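You operate a simulated robot arm through the tools that you are given. There is no shell and no other tool. Be economical: measure what you need, move in short steps, check, and stop when the job is done.

Carry out the task below with a simulated robot arm. There is one attempt and no reset: what you move stays moved.

TASK
Press the blue key of the cap tester three times.
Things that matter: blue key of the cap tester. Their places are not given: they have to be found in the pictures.

It is judged by the outcome, as a careful person would: the job done as asked, and still so three seconds after it is handed in. It fails if anything else is knocked over, pushed out of place, dropped, spilled or broken.

THE ROBOT
A 6-joint arm with a two-finger parallel gripper, fixed in place. Base frame: the origin is at the foot of the arm, x ahead of it, y to its left, z up. Lengths are in m, angles in degrees, forces in N, time in s.
Its first joint turns from -66.0 to 66.0 degrees. Payload 2.1 kg.
Tool frame: the origin (TCP) lies between the finger pads and is the grasp point; the fingertips stand 0.03 m ahead of it; z points along the fingers, y is the line along which they close. The gripper opens to 0.094 m. The fingers are 0.028 m wide and 0.01 m thick; the gripper's body (0.05 by 0.096 m) begins 0.055 m behind the TCP.
Orientation is that of the tool frame in the base frame, as [roll, pitch, yaw] about the fixed x, y, z axes, in that order (R = Rz(yaw) Ry(pitch) Rx(roll)). With the fingers straight down and closing along the base's y, the tool's x points along the base's -x, its y along +y and its z along -z.

THE INTERFACE
- The arm moves only by the tool send_rows. Its argument "series" is a list that holds one entry, the list of rows, each a list of 6 numbers: the shift along the base's x, y, z in m, then the turn, a rotation vector about the base's x, y, z in degrees. In form: [[[x, y, z, wx, wy, wz], ...]]. A call has 1 to 10 rows; each row shifts and turns the commanded pose from where the row before left it. "jaw" is the opening, from 0 (shut) to 1 (fully open), set as the call begins (left out, the last holds). A row lasts 0.2 s, in which the tool goes at most 0.05 m and 8.6 degrees; a call with a longer step from one row to the next is refused whole, and so is a gripper value outside its range. A pose out of reach is approached as far as the arm can. The call stops where the force on the tool passes 40 N (or 10 N more than at its start, if that is more) or the arm is blocked; 0.2 s more then pass. The fingers move at their own pace (about 0.072 m/s each) and stop on an object; they squeeze with about 43 N. The grip force told is the motor's: it shows also when the fingers shut on nothing. Time passes only in rows, and 0.2 s behind the last, so rows that do not move let the fingers close. It gives the time, the measured TCP pose, the force on the tool (base axes), the opening and the grip force at its end, in the units of the frame above (readings bear some noise), and new pictures: "show" is both (left out), scene, wrist or none.
- Cameras (640 x 400 px; columns grow to the right, rows downward): "scene" is fixed at [0.0628, -0.3734, 0.5126]; the picture's right is [0.73, -0.68, 0.00], its down [-0.20, -0.22, -0.95] and it looks along [0.65, 0.70, -0.30] (base axes); focal length 279 px, centre (320, 200). "wrist" rides on the gripper at [-0.037, 0, -0.058] in the tool frame; the picture's right is [0.00, -1.00, 0.00], its down [0.97, 0.00, -0.24] and it looks along [0.24, 0.00, 0.97] (tool axes); focal length 218 px, centre (320, 200).
- locate(camera, pixels): there is no depth. For up to 12 entries [column, row, z] of the newest picture of that camera ("zoom" is the newest enlarged one), the place [x, y] in the base frame at which the ray of that pixel passes the height z, good to about 0.002 m. No time passes.
- enlarge(camera, box): a new picture of the part [left, top, right, bottom] of that camera's present view, enlarged. No time passes.
- finish_job(): hands the job in; it is judged then, once.

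Work in short steps. Measure before you move; look again where a grasp or a placing could have gone wrong, and mend it. You have 60 turns and 120 pictures in all, the two below and enlarged ones among them. Open the gripper and draw the arm clear of the work before you hand the job in, unless the task says otherwise; then end with one line.

The tools are called after "Emit:" by a JSON object that holds its "method" and its "body". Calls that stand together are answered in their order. send_rows: Moves the arm, as the interface text tells. Its arguments: {"type":"object","properties":{"series":{"type":"array","items":{"type":"array","items":{"type":"array","items":{"type":"number"}}}},"jaw":{"type":"number"},"show":{"type":"string","enum":["both","scene","wrist","none"]}},"required":["series"]} The other tools are called the same way: locate (camera, pixels) gives the place at which the rays of pixels pass given heights; enlarge (camera, box) takes an enlarged picture of a part of a camera's view; finish_job () hands the job in.

At the start:

```text
clock: 0.0
tool_pos: [0.3563, 0.0148, 0.4133]
ee_rot: [-179.9, 0.2, 179.9]
ft_force: [-0.1, 1.0, -0.7]
opening: 0.0943
grip_force: 0.1
```

scene: 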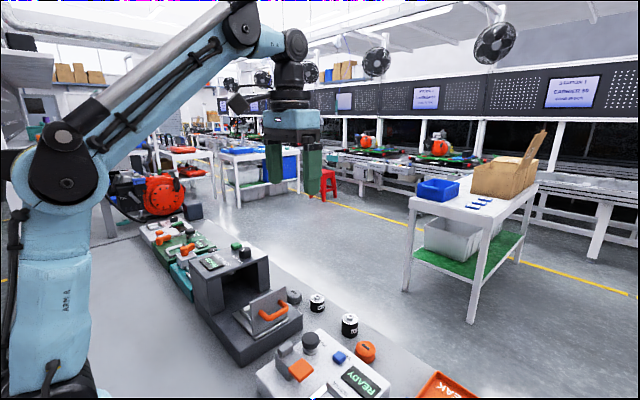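
wrist: 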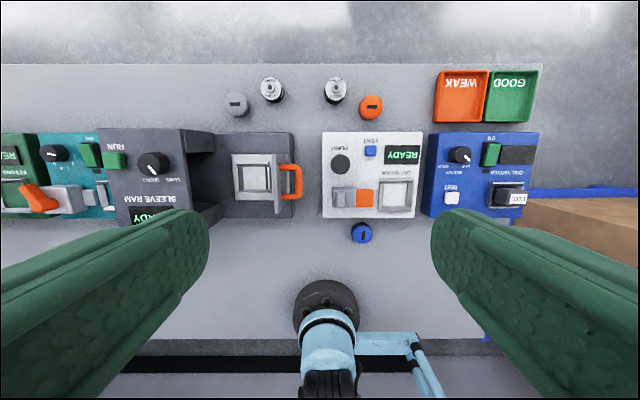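

The wrist view shows a white box with a blue key at (370,151) and other devices. I enlarge to read the labels.

Emit:
{"method": "enlarge", "body": {"camera": "wrist", "box": [310, 80, 550, 230]}}

Emit:
{"method": "enlarge", "body": {"camera": "scene", "box": [250, 310, 410, 400]}}

Emit:
{"method": "locate", "body": {"camera": "wrist", "pixels": [[370, 151, 0.1], [370, 151, 0.12], [370, 151, 0.14], [341, 164, 0.12]]}}

Emit:
{"method": "locate", "body": {"camera": "scene", "pixels": [[340, 356, 0.1], [340, 356, 0.12], [340, 356, 0.14]]}}

```text
2.67 times, centred on (430, 155) of wrist
```

zoom: 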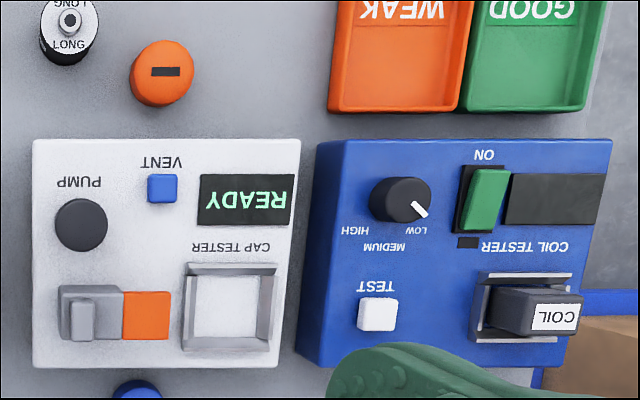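

```text
4.00 times, centred on (330, 355) of scene
```

zoom: 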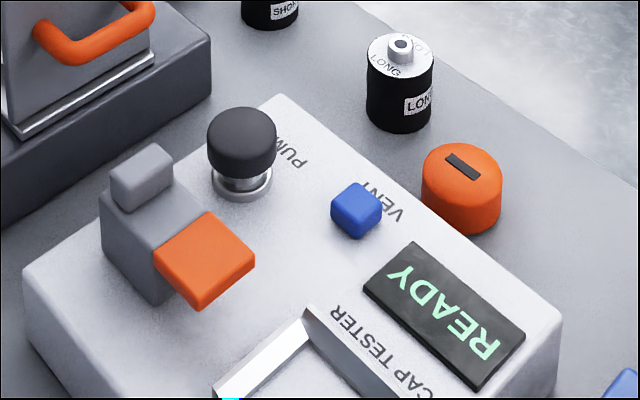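

```text
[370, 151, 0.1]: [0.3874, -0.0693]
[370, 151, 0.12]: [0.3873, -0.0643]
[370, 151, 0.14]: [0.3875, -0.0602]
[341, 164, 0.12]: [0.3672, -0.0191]
```

```text
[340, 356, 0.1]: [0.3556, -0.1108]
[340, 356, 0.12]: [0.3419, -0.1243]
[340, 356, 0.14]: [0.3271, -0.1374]
```

The scene and wrist rays disagree unless the key is low, so I cross-check with another object, the orange cap on the table, and other points.

Emit:
{"method": "locate", "body": {"camera": "wrist", "pixels": [[371, 106, 0.058], [371, 106, 0.08], [335, 88, 0.058], [335, 88, 0.1], [370, 151, 0.06], [370, 151, 0.08], [323, 218, 0.058], [422, 217, 0.058]]}}

Emit:
{"method": "locate", "body": {"camera": "scene", "pixels": [[365, 350, 0.058], [365, 350, 0.08], [350, 319, 0.1], [350, 319, 0.08], [339, 357, 0.06], [339, 357, 0.08], [257, 377, 0.058]]}}

```text
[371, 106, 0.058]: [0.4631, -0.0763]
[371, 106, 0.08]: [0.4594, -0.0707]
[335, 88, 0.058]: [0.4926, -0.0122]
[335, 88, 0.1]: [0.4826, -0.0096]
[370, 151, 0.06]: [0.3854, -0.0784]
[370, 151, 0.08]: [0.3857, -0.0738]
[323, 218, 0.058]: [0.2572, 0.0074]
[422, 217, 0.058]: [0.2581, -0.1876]
```

```text
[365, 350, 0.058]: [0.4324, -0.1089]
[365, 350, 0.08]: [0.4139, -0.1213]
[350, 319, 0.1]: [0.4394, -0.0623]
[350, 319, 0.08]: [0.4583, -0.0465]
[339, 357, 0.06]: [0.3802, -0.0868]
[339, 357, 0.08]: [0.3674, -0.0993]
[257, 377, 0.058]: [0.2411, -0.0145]
```

Triangulating both cameras consistently puts the objects lower than the stated surface (key about (0.386, -0.080, 0.05)). I shut the gripper, move above that spot at a safe height and remeasure.

Emit:
{"method": "send_rows", "body": {"series": [[[0.01, -0.03, -0.03, 0, 0, 0], [0.01, -0.03, -0.03, 0, 0, 0], [0.01, -0.03, -0.03, 0, 0, 0], [0, -0.005, -0.03, 0, 0, 0], [0, 0, -0.03, 0, 0, 0]]], "jaw": 0}}

```text
clock: 1.2
tool_pos: [0.386, -0.0824, 0.2638]
ee_rot: [-179.8, 0.2, 179.9]
ft_force: [0.3, -0.2, -0.3]
opening: 0.0
grip_force: 32.5
```

scene: 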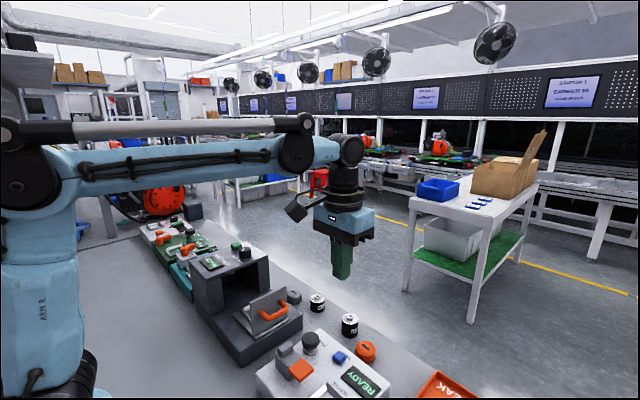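
wrist: 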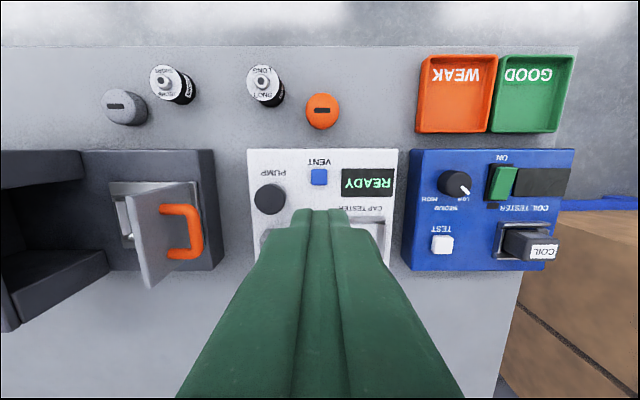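

The key is now at wrist (319,177) and scene (340,357). I triangulate again.

Emit:
{"method": "locate", "body": {"camera": "wrist", "pixels": [[319, 177, 0.03], [319, 177, 0.05], [319, 177, 0.07], [319, 177, 0.1], [269, 199, 0.06], [322, 111, 0.02]]}}

Emit:
{"method": "locate", "body": {"camera": "scene", "pixels": [[340, 357, 0.03], [340, 357, 0.05], [340, 357, 0.07], [340, 357, 0.1], [365, 350, 0.02]]}}

Emit:
{"method": "enlarge", "body": {"camera": "wrist", "box": [240, 140, 400, 240]}}

```text
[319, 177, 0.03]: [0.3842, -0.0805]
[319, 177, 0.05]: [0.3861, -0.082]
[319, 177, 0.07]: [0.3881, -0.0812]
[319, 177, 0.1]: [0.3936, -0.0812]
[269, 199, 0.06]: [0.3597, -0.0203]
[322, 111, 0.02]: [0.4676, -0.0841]
```

```text
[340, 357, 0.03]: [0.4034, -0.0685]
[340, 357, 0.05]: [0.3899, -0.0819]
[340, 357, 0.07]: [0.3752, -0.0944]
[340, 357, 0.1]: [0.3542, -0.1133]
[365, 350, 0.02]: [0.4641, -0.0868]
```

```text
4.00 times, centred on (320, 190) of wrist
```

zoom: 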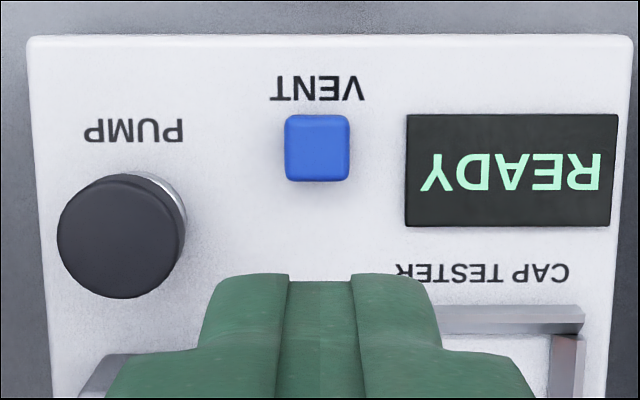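

Rays meet at about (0.387, -0.082, 0.052), straight below the tool. I descend to leave the tips about 2 cm above the key.

Emit:
{"method": "send_rows", "body": {"series": [[[0.001, 0, -0.04, 0, 0, 0], [0, 0, -0.04, 0, 0, 0], [0, 0, -0.04, 0, 0, 0], [0, 0, -0.025, 0, 0, 0], [0, 0, -0.015, 0, 0, 0], [0, 0, 0, 0, 0, 0]]]}}

Emit:
{"method": "enlarge", "body": {"camera": "scene", "box": [260, 300, 420, 400]}}

```text
clock: 2.6
tool_pos: [0.3852, -0.0828, 0.1017]
ee_rot: [-179.9, 0.2, 179.9]
ft_force: [-0.1, 0.4, -0.1]
opening: 0.0
grip_force: 33.2
```

scene: 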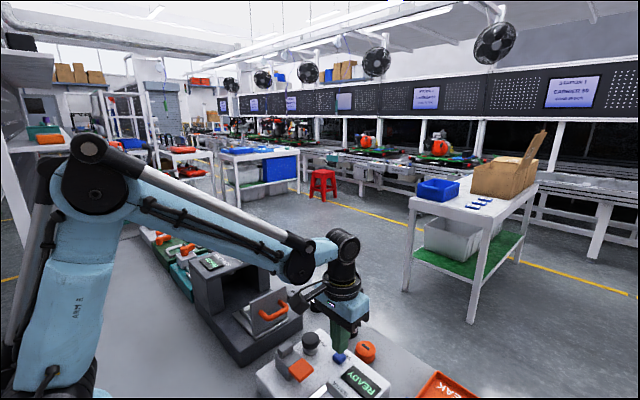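
wrist: 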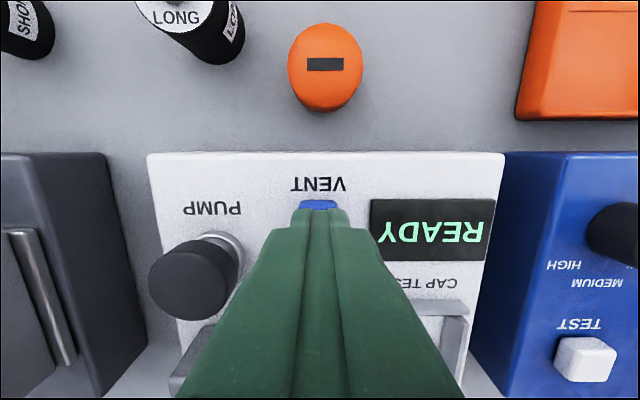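

```text
4.00 times, centred on (340, 350) of scene
```

zoom: 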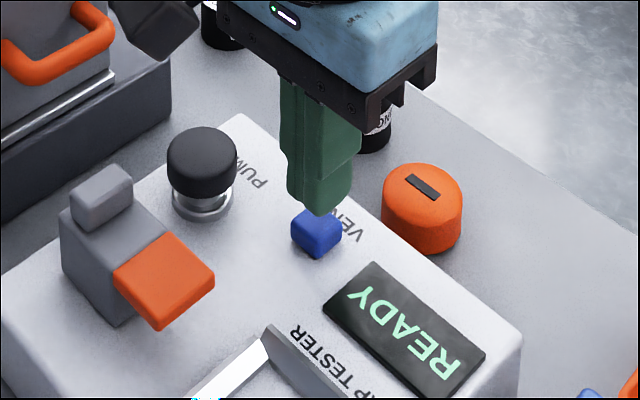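

The tip is just above the key. I check the key's far edge in the wrist view and then lower in small steps.

Emit:
{"method": "locate", "body": {"camera": "wrist", "pixels": [[300, 202, 0.05], [337, 202, 0.05], [318, 201, 0.045]]}}

Emit:
{"method": "send_rows", "body": {"series": [[[0.002, 0, -0.005, 0, 0, 0], [0, 0, -0.005, 0, 0, 0], [0, 0, -0.003, 0, 0, 0], [0, 0, 0, 0, 0, 0]]], "show": "none"}}

Emit:
{"method": "enlarge", "body": {"camera": "scene", "box": [300, 330, 380, 380]}}

```text
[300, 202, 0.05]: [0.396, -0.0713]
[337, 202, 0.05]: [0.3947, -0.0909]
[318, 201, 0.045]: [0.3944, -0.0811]
```

```text
clock: 3.6
tool_pos: [0.3896, -0.0811, 0.0884]
ee_rot: [-179.9, 0.2, 179.8]
ft_force: [-0.1, 0.5, -0.3]
opening: 0.0001
grip_force: 32.8
```

```text
8.00 times, centred on (340, 355) of scene
```

zoom: 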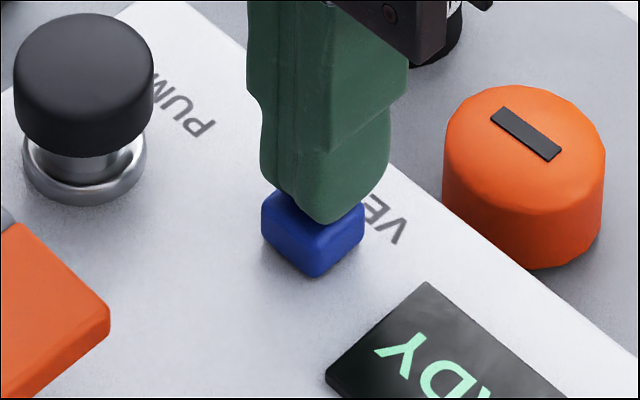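

Aligned over the key with a few mm of gap. I lower by 1–2 mm rows to find contact.

Emit:
{"method": "send_rows", "body": {"series": [[[-0.001, 0, -0.002, 0, 0, 0], [0, 0, -0.002, 0, 0, 0], [0, 0, -0.002, 0, 0, 0], [0, 0, 0, 0, 0, 0]]], "show": "none"}}

Emit:
{"method": "enlarge", "body": {"camera": "scene", "box": [300, 330, 380, 380]}}

```text
clock: 4.6
tool_pos: [0.3894, -0.0807, 0.0838]
ee_rot: [-179.9, 0.2, 179.9]
ft_force: [0.1, -2.4, 2.2]
opening: 0.0
grip_force: 33.3
```

```text
8.00 times, centred on (340, 355) of scene
```

zoom: 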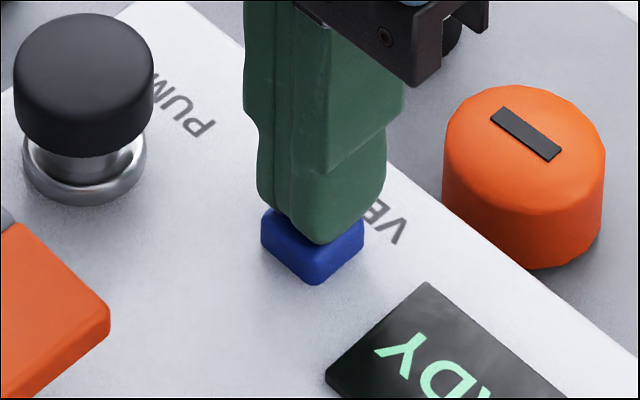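

Contact: 2 N and the key is slightly depressed. I press on in 1 mm steps to find the end of travel.

Emit:
{"method": "send_rows", "body": {"series": [[[0, 0, -0.001, 0, 0, 0], [0, 0, -0.001, 0, 0, 0], [0, 0, 0, 0, 0, 0]]], "show": "none"}}

Emit:
{"method": "enlarge", "body": {"camera": "scene", "box": [300, 330, 380, 380]}}

```text
clock: 5.4
tool_pos: [0.3903, -0.0802, 0.0826]
ee_rot: [-179.9, 0.2, 179.9]
ft_force: [-0.5, -1.1, 2.7]
opening: 0.0
grip_force: 32.6
```

```text
8.00 times, centred on (340, 355) of scene
```

zoom: 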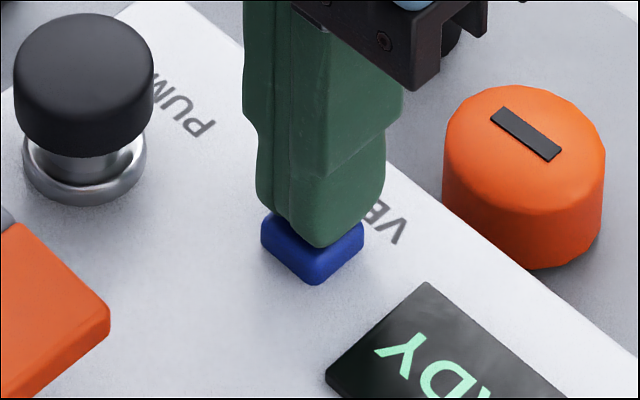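

Still yielding softly; continue without lifting so it remains one press.

Emit:
{"method": "send_rows", "body": {"series": [[[0, 0, -0.001, 0, 0, 0], [0, 0, -0.001, 0, 0, 0], [0, 0, 0, 0, 0, 0]]], "show": "none"}}

Emit:
{"method": "enlarge", "body": {"camera": "scene", "box": [300, 330, 380, 380]}}

```text
clock: 6.2
tool_pos: [0.3895, -0.08, 0.0798]
ee_rot: [-179.9, 0.2, 180.0]
ft_force: [5.1, -0.8, 11.6]
opening: 0.0003
grip_force: 32.6
```

```text
8.00 times, centred on (340, 355) of scene
```

zoom: 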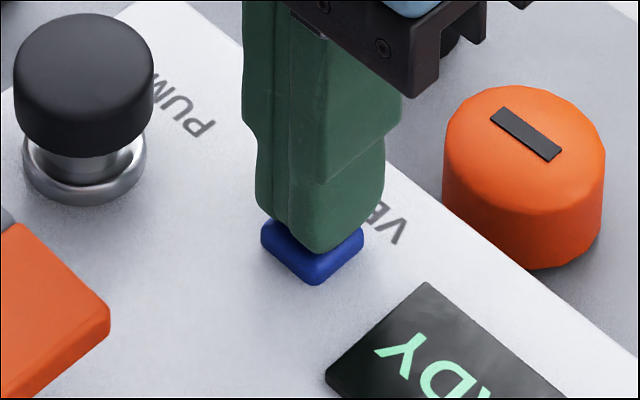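

Force jumped to 11.6 N, so the key has bottomed out. I lift 1.4 cm and look at the key and display.

Emit:
{"method": "send_rows", "body": {"series": [[[0, 0, -0.0005, 0, 0, 0], [0, 0, 0.004, 0, 0, 0], [0, 0, 0.005, 0, 0, 0], [0, 0, 0.005, 0, 0, 0], [0, 0, 0, 0, 0, 0]]], "show": "none"}}

Emit:
{"method": "enlarge", "body": {"camera": "scene", "box": [290, 325, 400, 394]}}

```text
clock: 7.4
tool_pos: [0.3888, -0.0802, 0.094]
ee_rot: [-179.9, 0.3, 179.8]
ft_force: [-0.3, -0.4, -0.1]
opening: 0.0
grip_force: 33.4
```

```text
5.80 times, centred on (345, 360) of scene
```

zoom: 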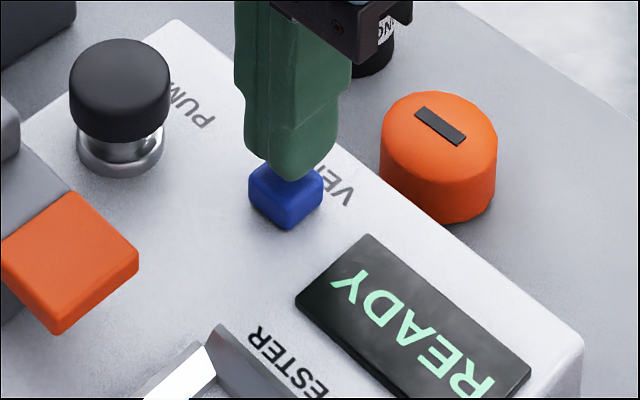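

The key sprang back and the tester hasn't moved. Second press: the same stroke, pausing at the bottom to read the force.

Emit:
{"method": "send_rows", "body": {"series": [[[-0.001, 0, -0.004, 0, 0, 0], [0, 0, -0.004, 0, 0, 0], [0, 0, -0.003, 0, 0, 0], [0, 0, -0.003, 0, 0, 0], [0, 0, 0, 0, 0, 0]]], "show": "none"}}

Emit:
{"method": "enlarge", "body": {"camera": "scene", "box": [290, 325, 400, 394]}}

Emit:
{"method": "send_rows", "body": {"series": [[[0, 0, 0.004, 0, 0, 0], [0, 0, 0.005, 0, 0, 0], [0, 0, 0.005, 0, 0, 0], [0, 0, 0, 0, 0, 0]]], "show": "none"}}

Emit:
{"method": "enlarge", "body": {"camera": "scene", "box": [290, 325, 400, 394]}}

```text
clock: 8.6
tool_pos: [0.3873, -0.0804, 0.079]
ee_rot: [-179.9, 0.0, 180.0]
ft_force: [-6.4, 0.9, 16.1]
opening: 0.0002
grip_force: 32.9
```

```text
5.80 times, centred on (345, 360) of scene
```

zoom: 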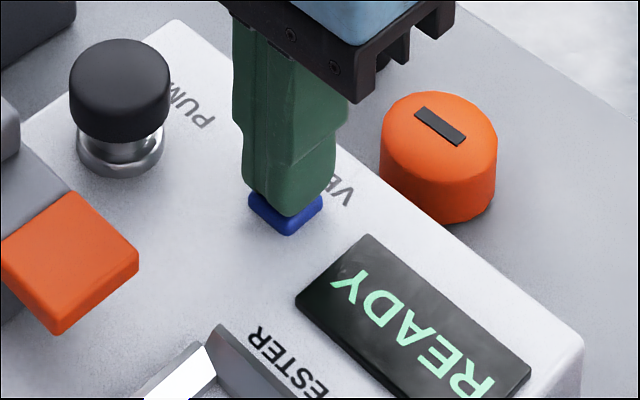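

```text
clock: 9.6
tool_pos: [0.3881, -0.0796, 0.0945]
ee_rot: [-179.9, 0.2, 179.9]
ft_force: [-0.4, 0.3, -0.6]
opening: 0.0
grip_force: 32.7
```

```text
5.80 times, centred on (345, 360) of scene
```

zoom: 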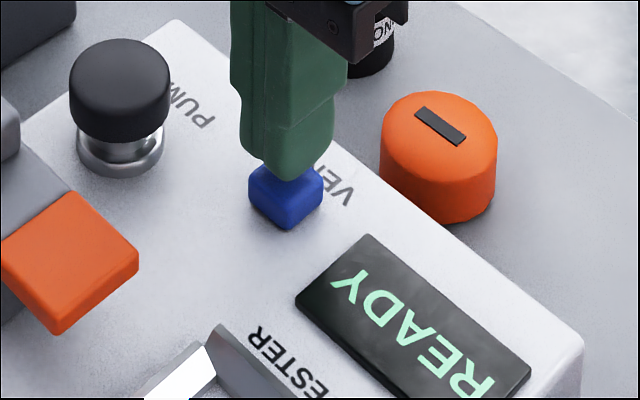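

Second press was clean (16 N at the bottom, key returned). Third press, same stroke.

Emit:
{"method": "send_rows", "body": {"series": [[[0, 0, -0.004, 0, 0, 0], [0, 0, -0.004, 0, 0, 0], [0, 0, -0.003, 0, 0, 0], [0, 0, -0.003, 0, 0, 0], [0, 0, 0, 0, 0, 0]]], "show": "none"}}

Emit:
{"method": "enlarge", "body": {"camera": "scene", "box": [290, 325, 400, 394]}}

Emit:
{"method": "send_rows", "body": {"series": [[[0, 0, 0.004, 0, 0, 0], [0, 0, 0.005, 0, 0, 0], [0, 0, 0.005, 0, 0, 0], [0, 0, 0.03, 0, 0, 0], [0, 0, 0.04, 0, 0, 0], [0, 0, 0.04, 0, 0, 0], [0, 0, 0.04, 0, 0, 0], [0, 0, 0, 0, 0, 0]]]}}

```text
clock: 10.8
tool_pos: [0.3879, -0.0797, 0.0794]
ee_rot: [-179.8, 0.2, -180.0]
ft_force: [3.5, 2.0, 17.6]
opening: 0.0002
grip_force: 32.9
```

```text
5.80 times, centred on (345, 360) of scene
```

zoom: 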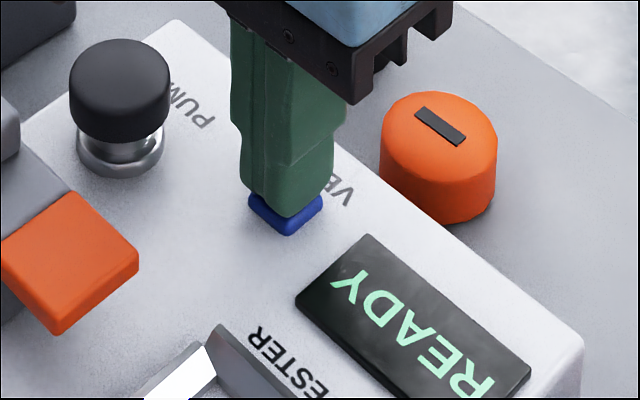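

```text
clock: 12.6
tool_pos: [0.3875, -0.0814, 0.2448]
ee_rot: [-180.0, 0.2, 179.8]
ft_force: [-0.3, -0.2, -0.3]
opening: 0.0001
grip_force: 32.6
```

scene: 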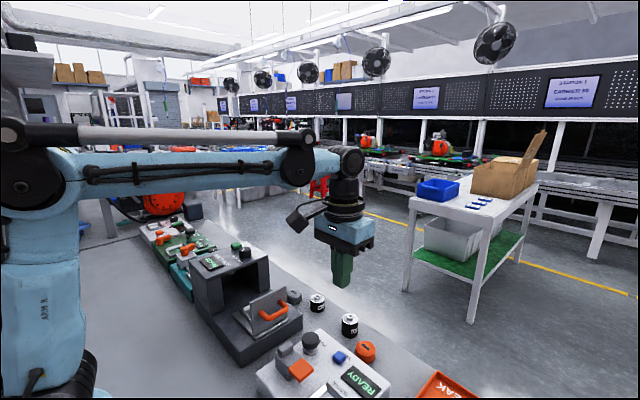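
wrist: 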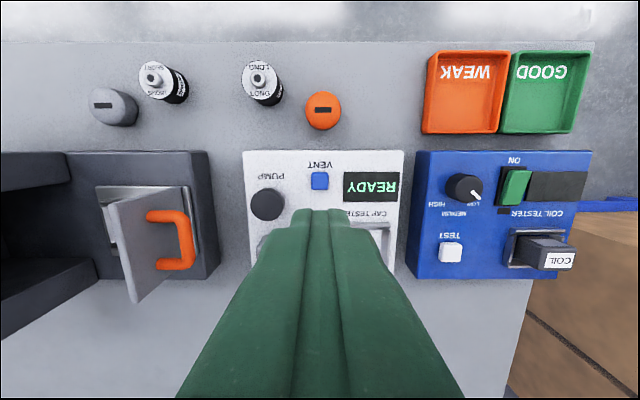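

All three presses bottomed out, the key is back up and nothing else has moved. I open the gripper and raise the arm further.

Emit:
{"method": "send_rows", "body": {"series": [[[0, 0, 0.04, 0, 0, 0], [0, 0, 0.04, 0, 0, 0], [0, 0, 0.04, 0, 0, 0], [0, 0, 0, 0, 0, 0], [0, 0, 0, 0, 0, 0]]], "jaw": 1, "show": "scene"}}

Emit:
{"method": "finish_job", "body": {}}

```text
clock: 13.8
tool_pos: [0.3859, -0.0823, 0.3619]
ee_rot: [-179.9, 0.2, 179.9]
ft_force: [0.3, 0.1, -0.7]
opening: 0.094
grip_force: 0.0
```

scene: 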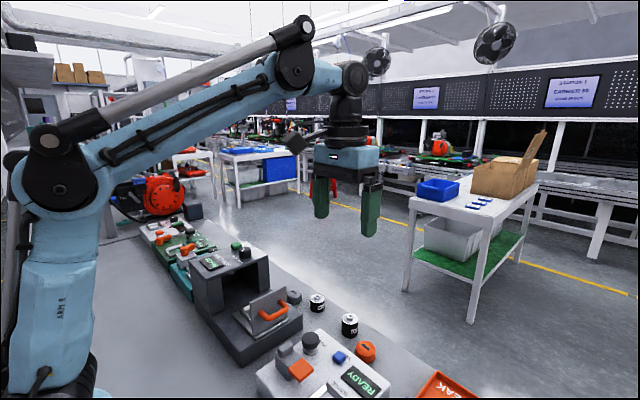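

```text
The job is handed in.
```

I pressed the cap tester's blue key (labelled VENT) three times, each to the end of its travel and fully released. The tester's display stayed on READY and shows no press count, so I judged the presses by force and the pictures. Nothing else was disturbed, and the job is handed in with the gripper open and the arm clear.
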